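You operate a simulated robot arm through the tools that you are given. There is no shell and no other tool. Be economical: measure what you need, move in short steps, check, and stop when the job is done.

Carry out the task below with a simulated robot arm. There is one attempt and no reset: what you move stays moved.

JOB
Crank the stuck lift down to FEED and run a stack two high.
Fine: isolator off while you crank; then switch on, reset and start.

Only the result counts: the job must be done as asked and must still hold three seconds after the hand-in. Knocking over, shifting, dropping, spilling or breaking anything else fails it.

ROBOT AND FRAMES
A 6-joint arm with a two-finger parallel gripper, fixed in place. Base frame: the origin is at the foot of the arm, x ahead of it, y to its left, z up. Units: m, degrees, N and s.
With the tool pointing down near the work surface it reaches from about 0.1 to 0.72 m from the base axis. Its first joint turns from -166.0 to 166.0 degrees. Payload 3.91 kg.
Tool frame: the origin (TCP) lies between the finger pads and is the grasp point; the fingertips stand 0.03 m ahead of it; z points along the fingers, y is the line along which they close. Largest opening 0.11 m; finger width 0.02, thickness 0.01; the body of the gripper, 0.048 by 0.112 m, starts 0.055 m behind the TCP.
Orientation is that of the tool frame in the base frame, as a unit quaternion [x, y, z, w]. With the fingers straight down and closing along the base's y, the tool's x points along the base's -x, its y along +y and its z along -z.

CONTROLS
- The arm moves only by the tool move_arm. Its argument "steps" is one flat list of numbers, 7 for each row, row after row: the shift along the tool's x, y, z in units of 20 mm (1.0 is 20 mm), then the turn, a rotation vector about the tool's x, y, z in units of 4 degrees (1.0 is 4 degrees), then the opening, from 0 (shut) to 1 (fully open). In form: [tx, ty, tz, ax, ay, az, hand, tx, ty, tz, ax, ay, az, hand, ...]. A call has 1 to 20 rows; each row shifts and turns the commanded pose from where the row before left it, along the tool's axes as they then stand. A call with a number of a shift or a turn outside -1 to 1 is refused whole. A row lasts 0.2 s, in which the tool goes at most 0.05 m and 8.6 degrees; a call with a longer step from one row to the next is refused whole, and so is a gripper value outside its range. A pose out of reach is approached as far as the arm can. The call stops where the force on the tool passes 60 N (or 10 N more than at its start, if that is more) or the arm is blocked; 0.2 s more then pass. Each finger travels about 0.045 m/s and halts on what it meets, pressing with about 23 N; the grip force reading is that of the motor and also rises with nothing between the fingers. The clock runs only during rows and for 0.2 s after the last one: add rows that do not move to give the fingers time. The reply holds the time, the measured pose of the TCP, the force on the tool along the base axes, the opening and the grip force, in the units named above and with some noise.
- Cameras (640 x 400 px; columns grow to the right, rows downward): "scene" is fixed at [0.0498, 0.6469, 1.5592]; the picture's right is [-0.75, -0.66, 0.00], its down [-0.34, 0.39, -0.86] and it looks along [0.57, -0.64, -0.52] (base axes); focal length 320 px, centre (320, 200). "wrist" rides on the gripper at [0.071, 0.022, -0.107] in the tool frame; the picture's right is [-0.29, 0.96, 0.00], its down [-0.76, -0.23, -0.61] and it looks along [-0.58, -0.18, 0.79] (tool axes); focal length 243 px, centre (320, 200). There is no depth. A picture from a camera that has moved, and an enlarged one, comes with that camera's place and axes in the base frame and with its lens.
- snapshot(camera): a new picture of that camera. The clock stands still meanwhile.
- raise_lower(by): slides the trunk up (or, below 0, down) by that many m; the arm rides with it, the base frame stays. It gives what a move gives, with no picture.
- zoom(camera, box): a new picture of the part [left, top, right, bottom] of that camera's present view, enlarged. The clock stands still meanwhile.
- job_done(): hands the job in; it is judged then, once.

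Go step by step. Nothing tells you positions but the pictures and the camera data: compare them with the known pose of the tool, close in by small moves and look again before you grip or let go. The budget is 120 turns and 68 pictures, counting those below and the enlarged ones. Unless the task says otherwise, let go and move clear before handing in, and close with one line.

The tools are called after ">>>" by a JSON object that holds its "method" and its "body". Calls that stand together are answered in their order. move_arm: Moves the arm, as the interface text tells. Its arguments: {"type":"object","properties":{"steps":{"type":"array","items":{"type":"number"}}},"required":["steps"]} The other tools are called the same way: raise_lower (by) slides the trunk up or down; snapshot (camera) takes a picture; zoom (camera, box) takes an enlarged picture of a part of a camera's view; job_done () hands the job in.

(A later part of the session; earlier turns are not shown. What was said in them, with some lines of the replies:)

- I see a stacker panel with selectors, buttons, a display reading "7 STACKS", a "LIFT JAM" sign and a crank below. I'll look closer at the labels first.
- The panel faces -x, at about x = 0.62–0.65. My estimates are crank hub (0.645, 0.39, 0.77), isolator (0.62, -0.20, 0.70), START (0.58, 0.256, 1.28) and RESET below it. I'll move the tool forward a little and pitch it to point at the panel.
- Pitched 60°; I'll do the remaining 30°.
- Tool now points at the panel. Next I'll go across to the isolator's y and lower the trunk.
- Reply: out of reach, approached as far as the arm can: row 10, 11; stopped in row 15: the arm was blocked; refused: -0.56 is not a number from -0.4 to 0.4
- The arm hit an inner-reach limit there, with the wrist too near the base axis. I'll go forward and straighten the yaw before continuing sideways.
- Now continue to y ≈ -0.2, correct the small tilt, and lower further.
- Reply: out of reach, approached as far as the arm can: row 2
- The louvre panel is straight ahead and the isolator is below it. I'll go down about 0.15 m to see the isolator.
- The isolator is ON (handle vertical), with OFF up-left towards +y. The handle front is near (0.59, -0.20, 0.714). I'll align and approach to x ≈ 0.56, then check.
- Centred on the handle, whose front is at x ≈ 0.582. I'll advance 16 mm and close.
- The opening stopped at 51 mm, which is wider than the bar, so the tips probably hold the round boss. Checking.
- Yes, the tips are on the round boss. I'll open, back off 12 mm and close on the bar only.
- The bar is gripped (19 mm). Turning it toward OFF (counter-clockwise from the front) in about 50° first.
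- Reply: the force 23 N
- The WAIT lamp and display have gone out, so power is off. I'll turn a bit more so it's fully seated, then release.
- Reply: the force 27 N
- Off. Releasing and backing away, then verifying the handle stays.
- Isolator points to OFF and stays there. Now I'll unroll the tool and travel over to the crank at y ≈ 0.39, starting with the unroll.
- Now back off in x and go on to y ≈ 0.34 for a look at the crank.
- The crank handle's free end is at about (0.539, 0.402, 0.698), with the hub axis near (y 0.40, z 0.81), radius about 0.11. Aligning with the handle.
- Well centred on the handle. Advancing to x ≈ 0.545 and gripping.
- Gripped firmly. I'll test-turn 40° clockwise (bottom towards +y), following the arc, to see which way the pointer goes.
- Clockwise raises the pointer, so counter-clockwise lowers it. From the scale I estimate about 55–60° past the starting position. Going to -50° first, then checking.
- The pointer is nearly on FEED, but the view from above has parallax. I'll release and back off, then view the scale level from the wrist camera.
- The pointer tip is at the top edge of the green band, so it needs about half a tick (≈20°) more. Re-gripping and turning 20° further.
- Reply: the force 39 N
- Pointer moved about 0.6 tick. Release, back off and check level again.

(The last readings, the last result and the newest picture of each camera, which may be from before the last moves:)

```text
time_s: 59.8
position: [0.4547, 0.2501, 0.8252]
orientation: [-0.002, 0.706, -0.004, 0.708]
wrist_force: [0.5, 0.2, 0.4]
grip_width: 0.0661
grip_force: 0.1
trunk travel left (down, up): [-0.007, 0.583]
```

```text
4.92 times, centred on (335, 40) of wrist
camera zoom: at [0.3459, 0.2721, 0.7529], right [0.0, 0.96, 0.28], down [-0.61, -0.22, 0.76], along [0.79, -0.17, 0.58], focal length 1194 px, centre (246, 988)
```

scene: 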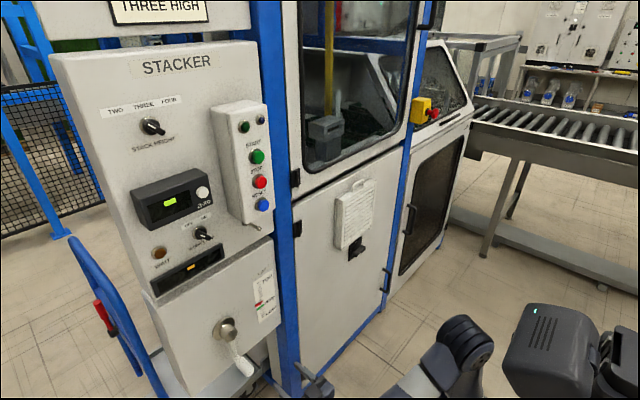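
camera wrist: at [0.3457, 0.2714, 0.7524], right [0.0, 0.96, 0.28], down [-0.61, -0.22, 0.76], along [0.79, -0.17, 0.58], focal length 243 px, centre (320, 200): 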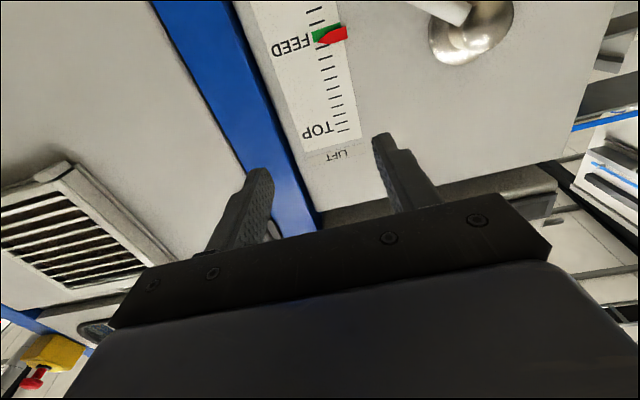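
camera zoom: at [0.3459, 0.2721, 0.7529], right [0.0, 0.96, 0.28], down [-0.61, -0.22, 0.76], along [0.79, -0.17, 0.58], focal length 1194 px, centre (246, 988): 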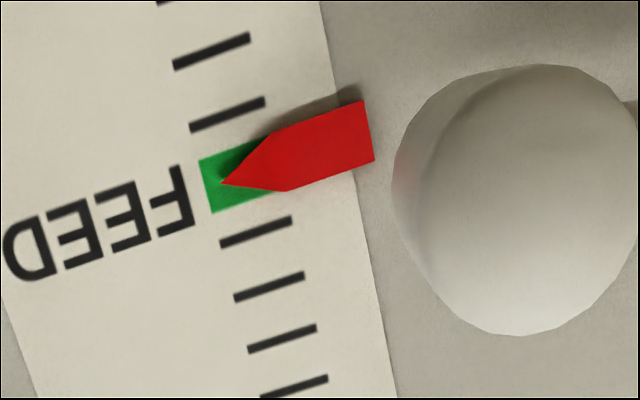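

Pointer is centred on the green FEED band. Now back to the isolator to switch it on.

>>> {"method": "move_arm", "body": {"steps": [0, -1, 1, 0, 0, 0, 0.6, 0, -1, 1, 0, 0, 0, 0.6, 1, -1, 0.4, 0, 0, 0, 0.6, 1, -1, 0, 0, 0, 0, 0.6, 1, -1, 0, 0, 0, 0, 0.6, 1, -1, 0, 0, 0, 0, 0.6, 1, -1, 0, 0, 0, 0, 0.6, 0.5, -1, 0, 0, 0, 0, 0.6, 0, -1, 0, 0, 0, 0, 0.6, 0, -1, 0, 0, 0, 0, 0.6, 0, -1, 0, 0, 0, 0, 0.6, 0, -1, 0, 0, 0, 0, 0.6, 0, -1, 0, 0, 0, 0, 0.6, 0, -1, 0, 0, 0, 0, 0.6, 0, -1, 0, 0, 0, 0, 0.6, 0, -1, 0, 0, 0, 0, 0.6, 0, -1, 0, 0, 0, 0, 0.6, 0, -1, 0, 0, 0, 0, 0.6, 0, -1, 0, 0, 0, 0, 0.6, 0, -1, 0, 0, 0, 0, 0.6]}}

>>> {"method": "move_arm", "body": {"steps": [0, -1, 0, 0, 0, 0, 0.6, 0, -1, 0, 0, 0, 0, 0.6, 0, -0.5, 0, 0, 0, 0, 0.6, 0, 0, 0, 0, 0, -1, 0.6, 0, 0, 0, 0, 0, -1, 0.6, 0, 0, 0, 0, 0, -1, 0.6, 0, 0, 0, 0, 0, -1, 0.6, 0, 0, 0, 0, 0, -1, 0.6, 0, 0, 0, 0, 0, -1, 0.6, 0, 0, 0, 0, 0, -1, 0.6, 0, 0, 0, 0, 0, -1, 0.6, 0, 0, 0, 0, 0, -1, 0.6, 0, 0, 0, 0, 0, -1, 0.6, 0, 0, 0, 0, 0, -1, 0.6, 0, 0, 0, 0, 0, -1, 0.6, 0, 0, 0, 0, 0, -1, 0.6, 0, 0, 0, 0, 0, -1, 0.6, 0, 0, 0, 0, 0, -0.6, 0.6, 0, 0, 0, 0, 0, 0, 0.6]}}

>>> {"method": "snapshot", "body": {"camera": "wrist"}}

```text
time_s: 64.0
position: [0.5016, -0.1523, 0.7174]
orientation: [-0.002, 0.707, -0.003, 0.708]
wrist_force: [-0.2, 0.2, -0.2]
grip_width: 0.066
grip_force: 0.1
trunk travel left (down, up): [-0.007, 0.583]
```

```text
time_s: 68.0
position: [0.5019, -0.2025, 0.7186]
orientation: [-0.348, 0.615, -0.348, 0.617]
wrist_force: [0.4, 0.0, 0.7]
grip_width: 0.0661
grip_force: 0.0
trunk travel left (down, up): [-0.007, 0.583]
```

```text
28 pictures are left
camera wrist: at [0.3944, -0.2504, 0.6614], right [0.0, 0.74, -0.67], down [-0.61, 0.53, 0.59], along [0.79, 0.41, 0.45], focal length 243 px, centre (320, 200)
```

wrist: 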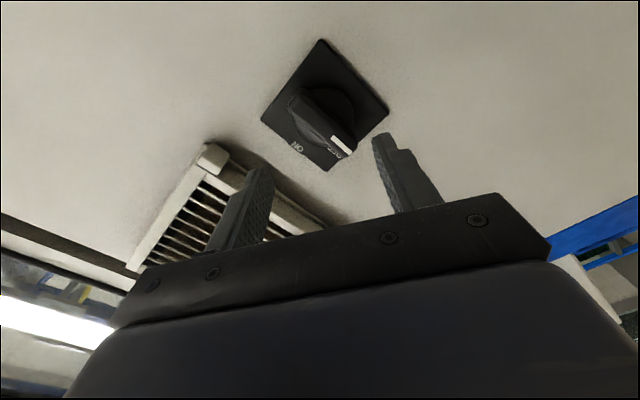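

The handle snapped on to horizontal (90°) at OFF. I'll roll another 32°, advance and grip it.

>>> {"method": "move_arm", "body": {"steps": [0, 0, 0, 0, 0, -1, 0.6, 0, 0, 0, 0, 0, -1, 0.6, 0, 0, 0, 0, 0, -1, 0.6, 0, 0, 0, 0, 0, -1, 0.6, 0, 0, 0, 0, 0, -1, 0.6, 0, 0, 0, 0, 0, -1, 0.6, 0, 0, 0, 0, 0, -1, 0.6, 0, 0, 0, 0, 0, -0.8, 0.6, -0.07, 0.3, 0, 0, 0, 0, 0.6, 0, 0, 1, 0, 0, 0, 0.6, 0, 0, 1, 0, 0, 0, 0.6, 0, 0, 1, 0, 0, 0, 0.6, 0, 0, 0, 0, 0, 0, 0.3, 0, 0, 0, 0, 0, 0, 0, 0, 0, 0, 0, 0, 0, 0, 0, 0, 0, 0, 0, 0, 0, 0, 0, 0, 0, 0, 0, 0]}}

>>> {"method": "snapshot", "body": {"camera": "wrist"}}

```text
time_s: 71.6
position: [0.5608, -0.1998, 0.7147]
orientation: [0.499, -0.498, 0.502, -0.501]
wrist_force: [5.1, 0.0, 17.9]
grip_width: 0.0189
grip_force: 45.1
trunk travel left (down, up): [-0.007, 0.583]
```

```text
27 pictures are left
camera wrist: at [0.4531, -0.27, 0.6911], right [0.01, 0.29, -0.96], down [-0.61, 0.76, 0.22], along [0.79, 0.58, 0.18], focal length 243 px, centre (320, 200)
```

wrist: 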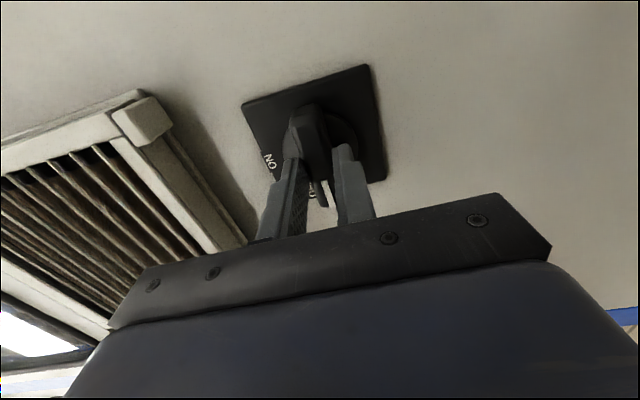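

Gripped on the bar. Turning back clockwise 90° to ON.

>>> {"method": "move_arm", "body": {"steps": [0, 0, 0, 0, 0, 1, 0, 0, 0, 0, 0, 0, 1, 0, 0, 0, 0, 0, 0, 1, 0, 0, 0, 0, 0, 0, 1, 0, 0, 0, 0, 0, 0, 1, 0, 0, 0, 0, 0, 0, 1, 0, 0, 0, 0, 0, 0, 1, 0, 0, 0, 0, 0, 0, 1, 0, 0, 0, 0, 0, 0, 1, 0, 0, 0, 0, 0, 0, 1, 0, 0, 0, 0, 0, 0, 1, 0, 0, 0, 0, 0, 0, 1, 0, 0, 0, 0, 0, 0, 1, 0, 0, 0, 0, 0, 0, 1, 0, 0, 0, 0, 0, 0, 1, 0, 0, 0, 0, 0, 0, 1, 0, 0, 0, 0, 0, 0, 1, 0, 0, 0, 0, 0, 0, 1, 0, 0, 0, 0, 0, 0, 1, 0, 0, 0, 0, 0, 0, 1, 0]}}

>>> {"method": "move_arm", "body": {"steps": [0, 0, 0, 0, 0, 1, 0, 0, 0, 0, 0, 0, 1, 0, 0, 0, 0, 0, 0, 0.5, 0, 0, 0, 0, 0, 0, 0, 0, 0, 0, 0, 0, 0, 0, 0.6, 0, 0, 0, 0, 0, 0, 0.6, 0, 0, 0, 0, 0, 0, 0.6, 0, 0, -1, 0, 0, 0, 0.6, 0, 0, -1, 0, 0, 0, 0.6, 0, 0, -1, 0, 0, 0, 0.6, 0, 0, 0, 0, 0, 0, 0.6]}}

>>> {"method": "snapshot", "body": {"camera": "wrist"}}

>>> {"method": "snapshot", "body": {"camera": "scene"}}

```text
time_s: 75.8
position: [0.5604, -0.2, 0.7153]
orientation: [-0.062, 0.702, -0.062, 0.707]
wrist_force: [-13.0, 6.8, 28.4]
grip_width: 0.0186
grip_force: 45.6
trunk travel left (down, up): [-0.007, 0.583]
```

```text
time_s: 78.2
position: [0.5028, -0.2002, 0.7124]
orientation: [0.0, 0.707, -0.001, 0.708]
wrist_force: [0.1, 0.0, 1.3]
grip_width: 0.0659
grip_force: 0.0
trunk travel left (down, up): [-0.007, 0.583]
```

```text
26 pictures are left
camera wrist: at [0.3944, -0.1785, 0.6398], right [0.0, 0.96, 0.29], down [-0.61, -0.23, 0.76], along [0.79, -0.18, 0.58], focal length 243 px, centre (320, 200)
```

wrist: 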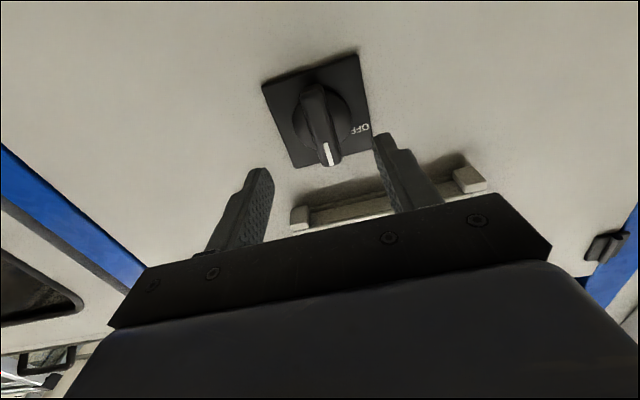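

```text
25 pictures are left
```

scene: 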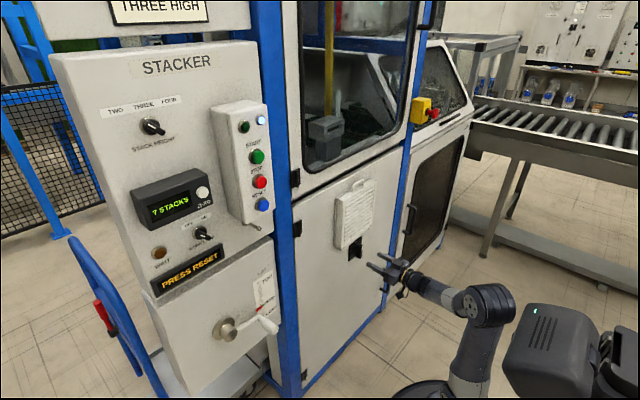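

The display now says PRESS RESET. Moving across to the button box and raising.

>>> {"method": "move_arm", "body": {"steps": [0, 1, 0, 0, 0, 0, 0.3, 0, 1, 0, 0, 0, 0, 0.3, 0, 1, 0, 0, 0, 0, 0, 0, 1, 0, 0, 0, 0, 0, 0, 1, 0, 0, 0, 0, 0, 0, 1, 0, 0, 0, 0, 0, 0, 1, 0, 0, 0, 0, 0, 0, 1, 0, 0, 0, 0, 0, 0, 1, 0, 0, 0, 0, 0, 0, 1, 0, 0, 0, 0, 0, 0, 1, 0, 0, 0, 0, 0, 0, 1, 0, 0, 0, 0, 0, 0, 1, 0, 0, 0, 0, 0, 0, 1, 0, 0, 0, 0, 0, 0, 1, 0, 0, 0, 0, 0, 0, 1, 0, 0, 0, 0, 0, 0, 1, 0, 0, 0, 0, 0, 0, 1, 0, 0, 0, 0, 0, 0, 1, -1, 0, 0, 0, 0, 0, 1, -1, 0, 0, 0, 0]}}

>>> {"method": "move_arm", "body": {"steps": [0, 1, -1, 0, 0, 0, 0, 0, 1, -1, 0, 0, 0, 0, 0, 0.3, -1, 0, 0, 0, 0, 0, 0, 0, 0, 0, 0, 0]}}

>>> {"method": "raise_lower", "body": {"by": 0.4}}

>>> {"method": "snapshot", "body": {"camera": "wrist"}}

```text
time_s: 82.4
position: [0.4624, 0.1998, 0.7145]
orientation: [0.0, 0.707, 0.0, 0.707]
wrist_force: [0.7, 0.9, -0.4]
grip_width: 0.0
grip_force: 22.9
trunk travel left (down, up): [-0.007, 0.583]
```

```text
time_s: 83.4
position: [0.4045, 0.2451, 0.7132]
orientation: [-0.001, 0.706, 0.0, 0.708]
wrist_force: [-0.2, 0.3, -0.3]
grip_width: 0.0001
grip_force: 23.1
trunk travel left (down, up): [-0.007, 0.583]
```

```text
time_s: 87.2
position: [0.4045, 0.2454, 1.113]
orientation: [-0.001, 0.706, -0.001, 0.709]
wrist_force: [0.6, -0.3, -0.1]
grip_width: 0.0
grip_force: 22.5
trunk travel left (down, up): [-0.407, 0.183]
```

```text
24 pictures are left
camera wrist: at [0.2969, 0.2676, 1.0402], right [0.0, 0.96, 0.29], down [-0.61, -0.23, 0.76], along [0.79, -0.18, 0.58], focal length 243 px, centre (320, 200)
```

wrist: 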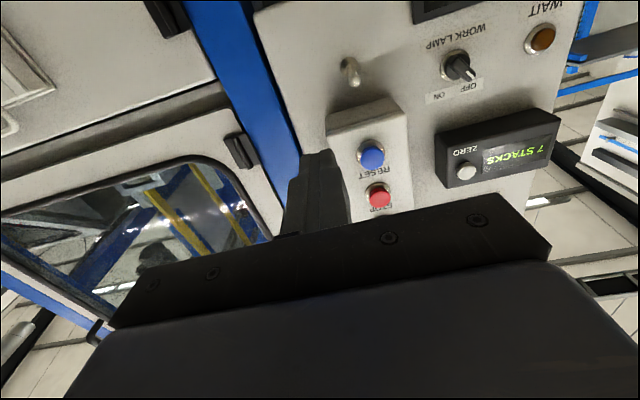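

RESET is at about (0.54, 0.285, 1.182) and START at about (0.535, 0.288, 1.30). Lining the closed fingertips up in front of RESET.

>>> {"method": "move_arm", "body": {"steps": [-1, 1, 0, 0, 0, 0, 0, -1, 0.98, 0, 0, 0, 0, 0, -1, 0, 0, 0, 0, 0, 0, -0.45, 0, 0, 0, 0, 0, 0, 0, 0, 1, 0, 0, 0, 0, 0, 0, 1, 0, 0, 0, 0, 0, 0, 1, 0, 0, 0, 0, 0, 0, 0, 0, 0, 0, 0]}}

>>> {"method": "zoom", "body": {"camera": "wrist", "box": [220, 80, 420, 240]}}

>>> {"method": "zoom", "body": {"camera": "scene", "box": [190, 100, 350, 260]}}

```text
time_s: 89.0
position: [0.462, 0.2843, 1.182]
orientation: [0.0, 0.706, 0.0, 0.708]
wrist_force: [0.1, 0.9, 0.3]
grip_width: 0.0001
grip_force: 23.3
trunk travel left (down, up): [-0.407, 0.183]
```

```text
2.50 times, centred on (320, 160) of wrist
camera zoom: at [0.355, 0.3073, 1.1095], right [0.0, 0.96, 0.29], down [-0.61, -0.23, 0.76], along [0.79, -0.18, 0.58], focal length 606 px, centre (320, 300)
```

zoom: 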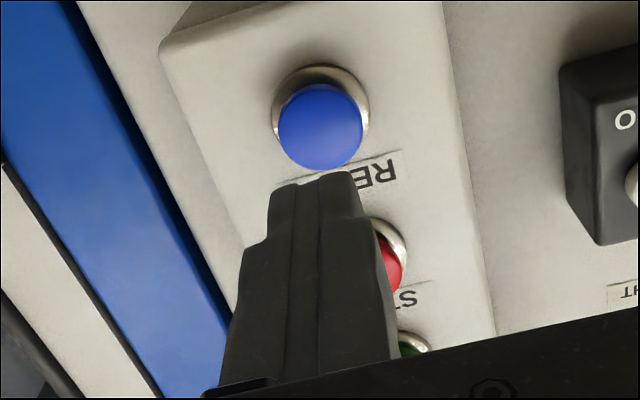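

```text
2.50 times, centred on (270, 180) of scene
camera zoom: at [0.0498, 0.6469, 1.5592], right [-0.75, -0.66, 0.0], down [-0.34, 0.39, -0.86], along [0.57, -0.64, -0.52], focal length 799 px, centre (445, 250)
```

zoom: 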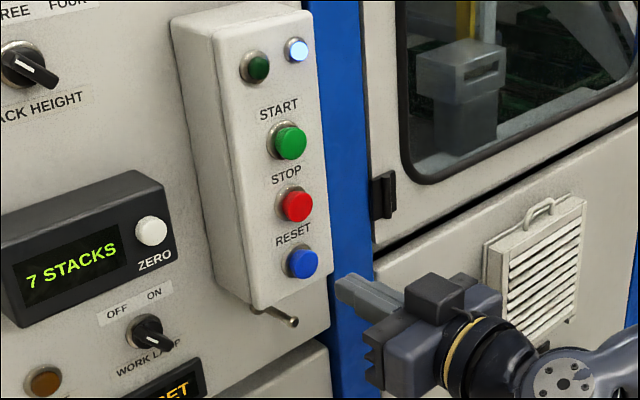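

Aligned. Advancing gently to press RESET.

>>> {"method": "move_arm", "body": {"steps": [0, 0.05, 1, 0, 0, 0, 0, 0.1, 0, 1, 0, 0, 0, 0, 0, 0, 0.4, 0, 0, 0, 0, 0, 0, 0, 0, 0, 0, 0]}}

>>> {"method": "zoom", "body": {"camera": "scene", "box": [130, 100, 330, 300]}}

```text
time_s: 90.0
position: [0.5093, 0.2863, 1.1789]
orientation: [0.001, 0.707, -0.001, 0.708]
wrist_force: [-3.7, 0.1, -3.1]
grip_width: 0.0
grip_force: 22.6
trunk travel left (down, up): [-0.407, 0.183]
```

```text
2.00 times, centred on (230, 200) of scene
camera zoom: at [0.0498, 0.6469, 1.5592], right [-0.75, -0.66, 0.0], down [-0.34, 0.39, -0.86], along [0.57, -0.64, -0.52], focal length 639 px, centre (500, 200)
```

zoom: 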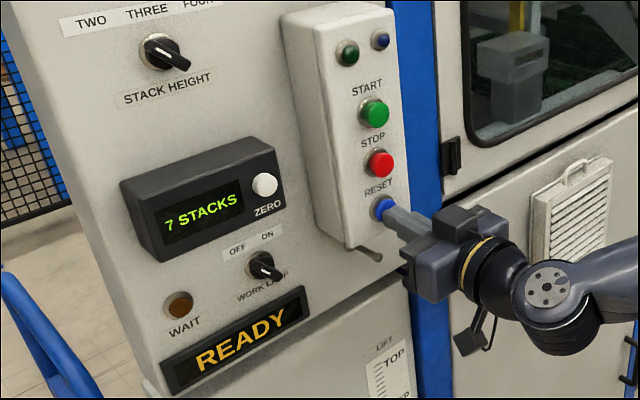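

READY is shown. Backing off, then looking squarely at the STACK HEIGHT selector before starting.

>>> {"method": "move_arm", "body": {"steps": [0, 0, -1, 0, 0, 0, 0, 0, 0, -1, 0, 0, 0, 0, 0, 0, -1, 0, 0, 0, 0, -1, 1, -1, 0, 0, 0, 0, -1, 1, 0, 0, 0, 0, 0, -1, 1, 0, 0, 0, 0, 0, -1, 1, 0, 0, 0, 0, 0, -1, 1, 0, 0, 0, 0, 0, 0, 0, 0, 0, 0, 0, 0]}}

>>> {"method": "snapshot", "body": {"camera": "wrist"}}

```text
time_s: 92.0
position: [0.4309, 0.3889, 1.2779]
orientation: [0.001, 0.706, -0.002, 0.708]
wrist_force: [0.1, 0.0, 0.2]
grip_width: 0.0
grip_force: 23.2
trunk travel left (down, up): [-0.407, 0.183]
```

```text
20 pictures are left
camera wrist: at [0.3235, 0.4107, 1.2053], right [0.0, 0.96, 0.29], down [-0.61, -0.23, 0.76], along [0.79, -0.18, 0.58], focal length 243 px, centre (320, 200)
```

wrist: 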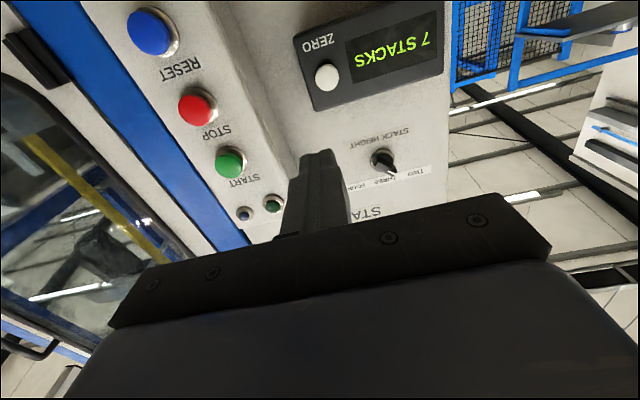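

>>> {"method": "zoom", "body": {"camera": "wrist", "box": [340, 120, 440, 200]}}

```text
5.00 times, centred on (390, 160) of wrist
camera zoom: at [0.3235, 0.4107, 1.2053], right [0.0, 0.96, 0.29], down [-0.61, -0.23, 0.76], along [0.79, -0.18, 0.58], focal length 1213 px, centre (-30, 400)
```

zoom: 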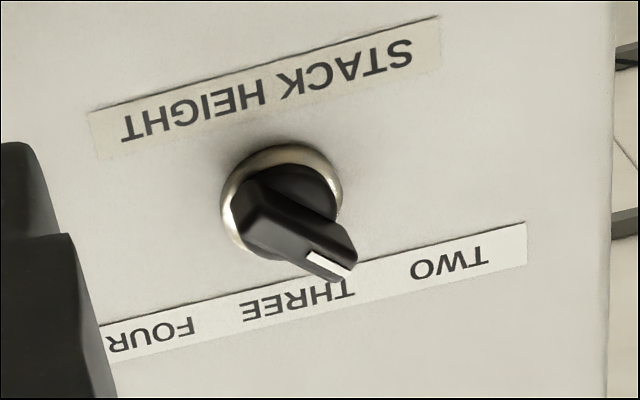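

The selector bar points to TWO already, as wanted (the job card's "THREE" is overridden by the request). START is at about (0.54, 0.288, 1.292); lining up.

>>> {"method": "move_arm", "body": {"steps": [-0.7, -1, 0, 0, 0, 0, 0, 0, -1, 0, 0, 0, 0, 0, 0, -1, 0, 0, 0, 0, 0, 0, -1, 0, 0, 0, 0, 0, 0, -1, 0, 0, 0, 0, 0, 0, -0.05, 1, 0, 0, 0, 0, 0, 0, 0.6, 0, 0, 0, 0, 0, 0, 0, 0, 0, 0, 0]}}

>>> {"method": "zoom", "body": {"camera": "wrist", "box": [220, 80, 420, 240]}}

```text
time_s: 93.8
position: [0.4642, 0.2852, 1.2942]
orientation: [0.001, 0.707, -0.001, 0.707]
wrist_force: [-0.1, 0.6, -0.7]
grip_width: 0.0
grip_force: 23.3
trunk travel left (down, up): [-0.407, 0.183]
```

```text
2.50 times, centred on (320, 160) of wrist
camera zoom: at [0.3565, 0.3078, 1.2209], right [0.0, 0.96, 0.29], down [-0.61, -0.23, 0.76], along [0.79, -0.18, 0.58], focal length 606 px, centre (320, 300)
```

zoom: 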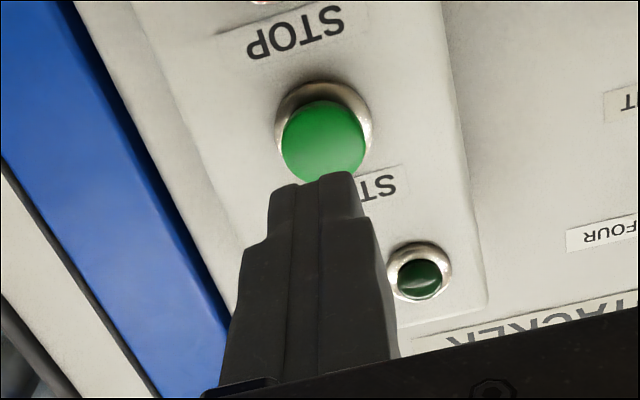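

Aligned with START; pressing.

>>> {"method": "move_arm", "body": {"steps": [0, 0.05, 1, 0, 0, 0, 0, 0, 0, 1, 0, 0, 0, 0, 0, 0, 0.35, 0, 0, 0, 0, 0, 0, 0, 0, 0, 0, 0]}}

>>> {"method": "snapshot", "body": {"camera": "scene"}}

```text
time_s: 94.8
position: [0.51, 0.2857, 1.2928]
orientation: [-0.001, 0.706, 0.0, 0.708]
wrist_force: [-5.1, -0.5, -2.3]
grip_width: 0.0
grip_force: 22.8
trunk travel left (down, up): [-0.407, 0.183]
```

```text
17 pictures are left
```

scene: 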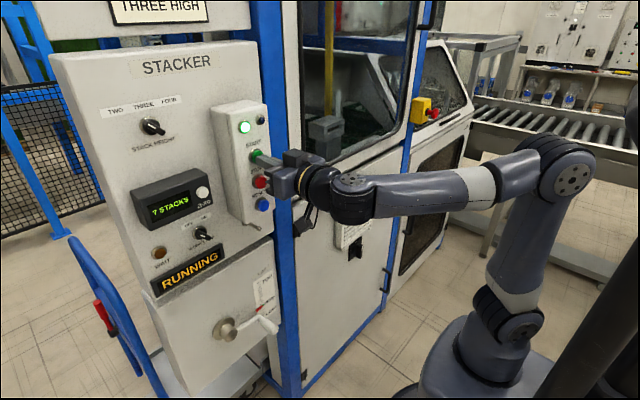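

RUNNING, with the green lamp lit. I'll back away and wait for the stack to complete.

>>> {"method": "move_arm", "body": {"steps": [0, 0, -1, 0, 0, 0, 0, 0, 0, -1, 0, 0, 0, 0, 0, 0, -1, 0, 0, 0, 0, 0, 0, -1, 0, 0, 0, 0, 0, 0, -1, 0, 0, 0, 0, 0, 0, 0, 0, 0, 0, 0, 0, 0, 0, 0, 0, 0, 0, 0, 0, 0, 0, 0, 0, 0, 0, 0, 0, 0, 0, 0, 0, 0, 0, 0, 0, 0, 0, 0, 0, 0, 0, 0, 0, 0, 0, 0, 0, 0, 0, 0, 0, 0, 0, 0, 0, 0, 0, 0, 0, 0, 0, 0, 0, 0, 0, 0, 0, 0, 0, 0, 0, 0, 0, 0, 0, 0, 0, 0, 0, 0, 0, 0, 0, 0, 0, 0, 0, 0, 0, 0, 0, 0, 0, 0, 0, 0, 0, 0, 0, 0, 0]}}

>>> {"method": "snapshot", "body": {"camera": "scene"}}

```text
time_s: 98.8
position: [0.4108, 0.2848, 1.2918]
orientation: [0.0, 0.706, -0.001, 0.708]
wrist_force: [0.3, -0.5, 0.1]
grip_width: 0.0
grip_force: 22.7
trunk travel left (down, up): [-0.407, 0.183]
```

```text
16 pictures are left
```

scene: 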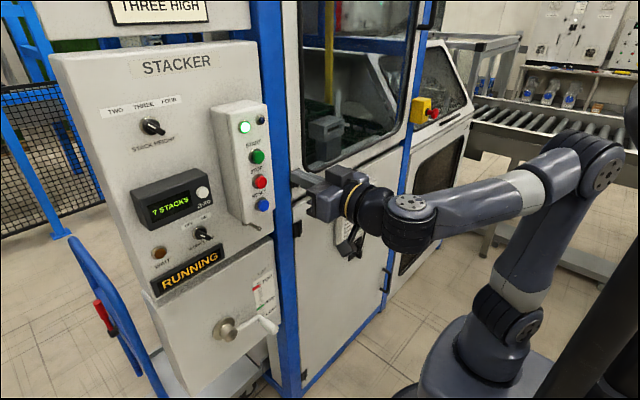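

Still running and the lift is moving. Waiting more.

>>> {"method": "move_arm", "body": {"steps": [0, 0, 0, 0, 0, 0, 0, 0, 0, 0, 0, 0, 0, 0, 0, 0, 0, 0, 0, 0, 0, 0, 0, 0, 0, 0, 0, 0, 0, 0, 0, 0, 0, 0, 0, 0, 0, 0, 0, 0, 0, 0, 0, 0, 0, 0, 0, 0, 0, 0, 0, 0, 0, 0, 0, 0, 0, 0, 0, 0, 0, 0, 0, 0, 0, 0, 0, 0, 0, 0, 0, 0, 0, 0, 0, 0, 0, 0, 0, 0, 0, 0, 0, 0, 0, 0, 0, 0, 0, 0, 0, 0, 0, 0, 0, 0, 0, 0, 0, 0, 0, 0, 0, 0, 0, 0, 0, 0, 0, 0, 0, 0, 0, 0, 0, 0, 0, 0, 0, 0, 0, 0, 0, 0, 0, 0, 0, 0, 0, 0, 0, 0, 0, 0, 0, 0, 0, 0, 0, 0]}}

>>> {"method": "move_arm", "body": {"steps": [0, 0, 0, 0, 0, 0, 0, 0, 0, 0, 0, 0, 0, 0, 0, 0, 0, 0, 0, 0, 0, 0, 0, 0, 0, 0, 0, 0, 0, 0, 0, 0, 0, 0, 0, 0, 0, 0, 0, 0, 0, 0, 0, 0, 0, 0, 0, 0, 0, 0, 0, 0, 0, 0, 0, 0, 0, 0, 0, 0, 0, 0, 0, 0, 0, 0, 0, 0, 0, 0, 0, 0, 0, 0, 0, 0, 0, 0, 0, 0, 0, 0, 0, 0, 0, 0, 0, 0, 0, 0, 0, 0, 0, 0, 0, 0, 0, 0, 0, 0, 0, 0, 0, 0, 0, 0, 0, 0, 0, 0, 0, 0, 0, 0, 0, 0, 0, 0, 0, 0, 0, 0, 0, 0, 0, 0, 0, 0, 0, 0, 0, 0, 0, 0, 0, 0, 0, 0, 0, 0]}}

>>> {"method": "snapshot", "body": {"camera": "scene"}}

```text
time_s: 103.0
position: [0.4118, 0.2845, 1.2922]
orientation: [0.0, 0.706, -0.001, 0.708]
wrist_force: [-0.4, 0.1, -0.5]
grip_width: 0.0
grip_force: 22.7
trunk travel left (down, up): [-0.407, 0.183]
```

```text
time_s: 107.2
position: [0.4106, 0.2837, 1.2922]
orientation: [0.0, 0.707, -0.001, 0.708]
wrist_force: [0.1, 0.2, -0.6]
grip_width: 0.0
grip_force: 22.9
trunk travel left (down, up): [-0.407, 0.183]
```

```text
15 pictures are left
```

scene: 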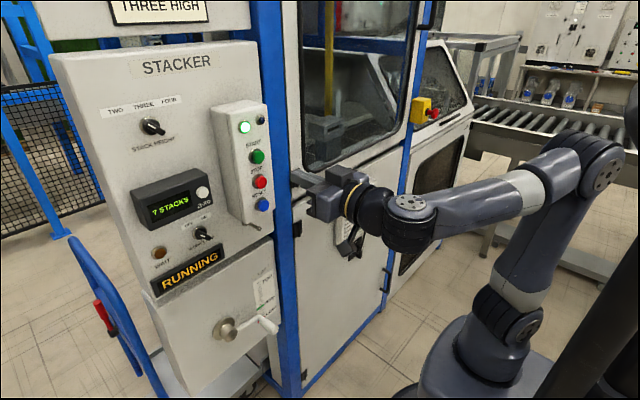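

Progressing (the lift pointer is cycling). Waiting further for the count to change.

>>> {"method": "move_arm", "body": {"steps": [0, 0, 0, 0, 0, 0, 0, 0, 0, 0, 0, 0, 0, 0, 0, 0, 0, 0, 0, 0, 0, 0, 0, 0, 0, 0, 0, 0, 0, 0, 0, 0, 0, 0, 0, 0, 0, 0, 0, 0, 0, 0, 0, 0, 0, 0, 0, 0, 0, 0, 0, 0, 0, 0, 0, 0, 0, 0, 0, 0, 0, 0, 0, 0, 0, 0, 0, 0, 0, 0, 0, 0, 0, 0, 0, 0, 0, 0, 0, 0, 0, 0, 0, 0, 0, 0, 0, 0, 0, 0, 0, 0, 0, 0, 0, 0, 0, 0, 0, 0, 0, 0, 0, 0, 0, 0, 0, 0, 0, 0, 0, 0, 0, 0, 0, 0, 0, 0, 0, 0, 0, 0, 0, 0, 0, 0, 0, 0, 0, 0, 0, 0, 0, 0, 0, 0, 0, 0, 0, 0]}}

>>> {"method": "move_arm", "body": {"steps": [0, 0, 0, 0, 0, 0, 0, 0, 0, 0, 0, 0, 0, 0, 0, 0, 0, 0, 0, 0, 0, 0, 0, 0, 0, 0, 0, 0, 0, 0, 0, 0, 0, 0, 0, 0, 0, 0, 0, 0, 0, 0, 0, 0, 0, 0, 0, 0, 0, 0, 0, 0, 0, 0, 0, 0, 0, 0, 0, 0, 0, 0, 0, 0, 0, 0, 0, 0, 0, 0, 0, 0, 0, 0, 0, 0, 0, 0, 0, 0, 0, 0, 0, 0, 0, 0, 0, 0, 0, 0, 0, 0, 0, 0, 0, 0, 0, 0, 0, 0, 0, 0, 0, 0, 0, 0, 0, 0, 0, 0, 0, 0, 0, 0, 0, 0, 0, 0, 0, 0, 0, 0, 0, 0, 0, 0, 0, 0, 0, 0, 0, 0, 0, 0, 0, 0, 0, 0, 0, 0]}}

>>> {"method": "snapshot", "body": {"camera": "scene"}}

```text
time_s: 111.5
position: [0.4107, 0.2856, 1.292]
orientation: [-0.001, 0.706, 0.0, 0.708]
wrist_force: [0.3, 0.3, -0.2]
grip_width: 0.0001
grip_force: 22.6
trunk travel left (down, up): [-0.407, 0.183]
```

```text
time_s: 115.7
position: [0.4108, 0.284, 1.2923]
orientation: [0.0, 0.706, -0.001, 0.708]
wrist_force: [0.1, 0.8, -0.1]
grip_width: 0.0002
grip_force: 22.5
trunk travel left (down, up): [-0.407, 0.183]
```

```text
14 pictures are left
```

scene: 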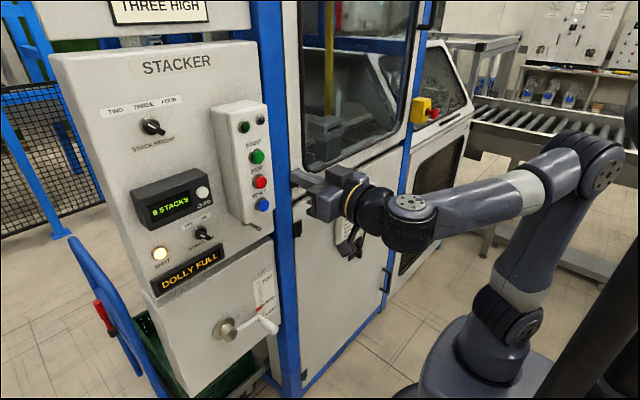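

Count is now 8 STACKS with "DOLLY FULL" — the stack has been delivered. A quick check of the details.

>>> {"method": "zoom", "body": {"camera": "scene", "box": [80, 200, 320, 400]}}

```text
2.00 times, centred on (200, 300) of scene
camera zoom: at [0.0498, 0.6469, 1.5592], right [-0.75, -0.66, 0.0], down [-0.34, 0.39, -0.86], along [0.57, -0.64, -0.52], focal length 639 px, centre (560, 0)
```

zoom: 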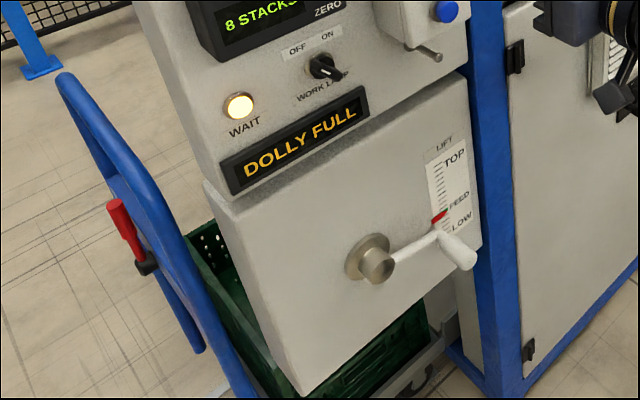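

The stack is out on the dolly, the count has gone up by one, the lift is at FEED and the tool is clear. Handing in.

>>> {"method": "job_done", "body": {}}

```text
The job is handed in.
```

I cranked the lift down to FEED with the isolator off, then switched on, reset and started. The stacker ran one stack with the selector at TWO: the counter went from 7 to 8 and the display reads DOLLY FULL. I did not see the crates clearly enough to count two in the stack.
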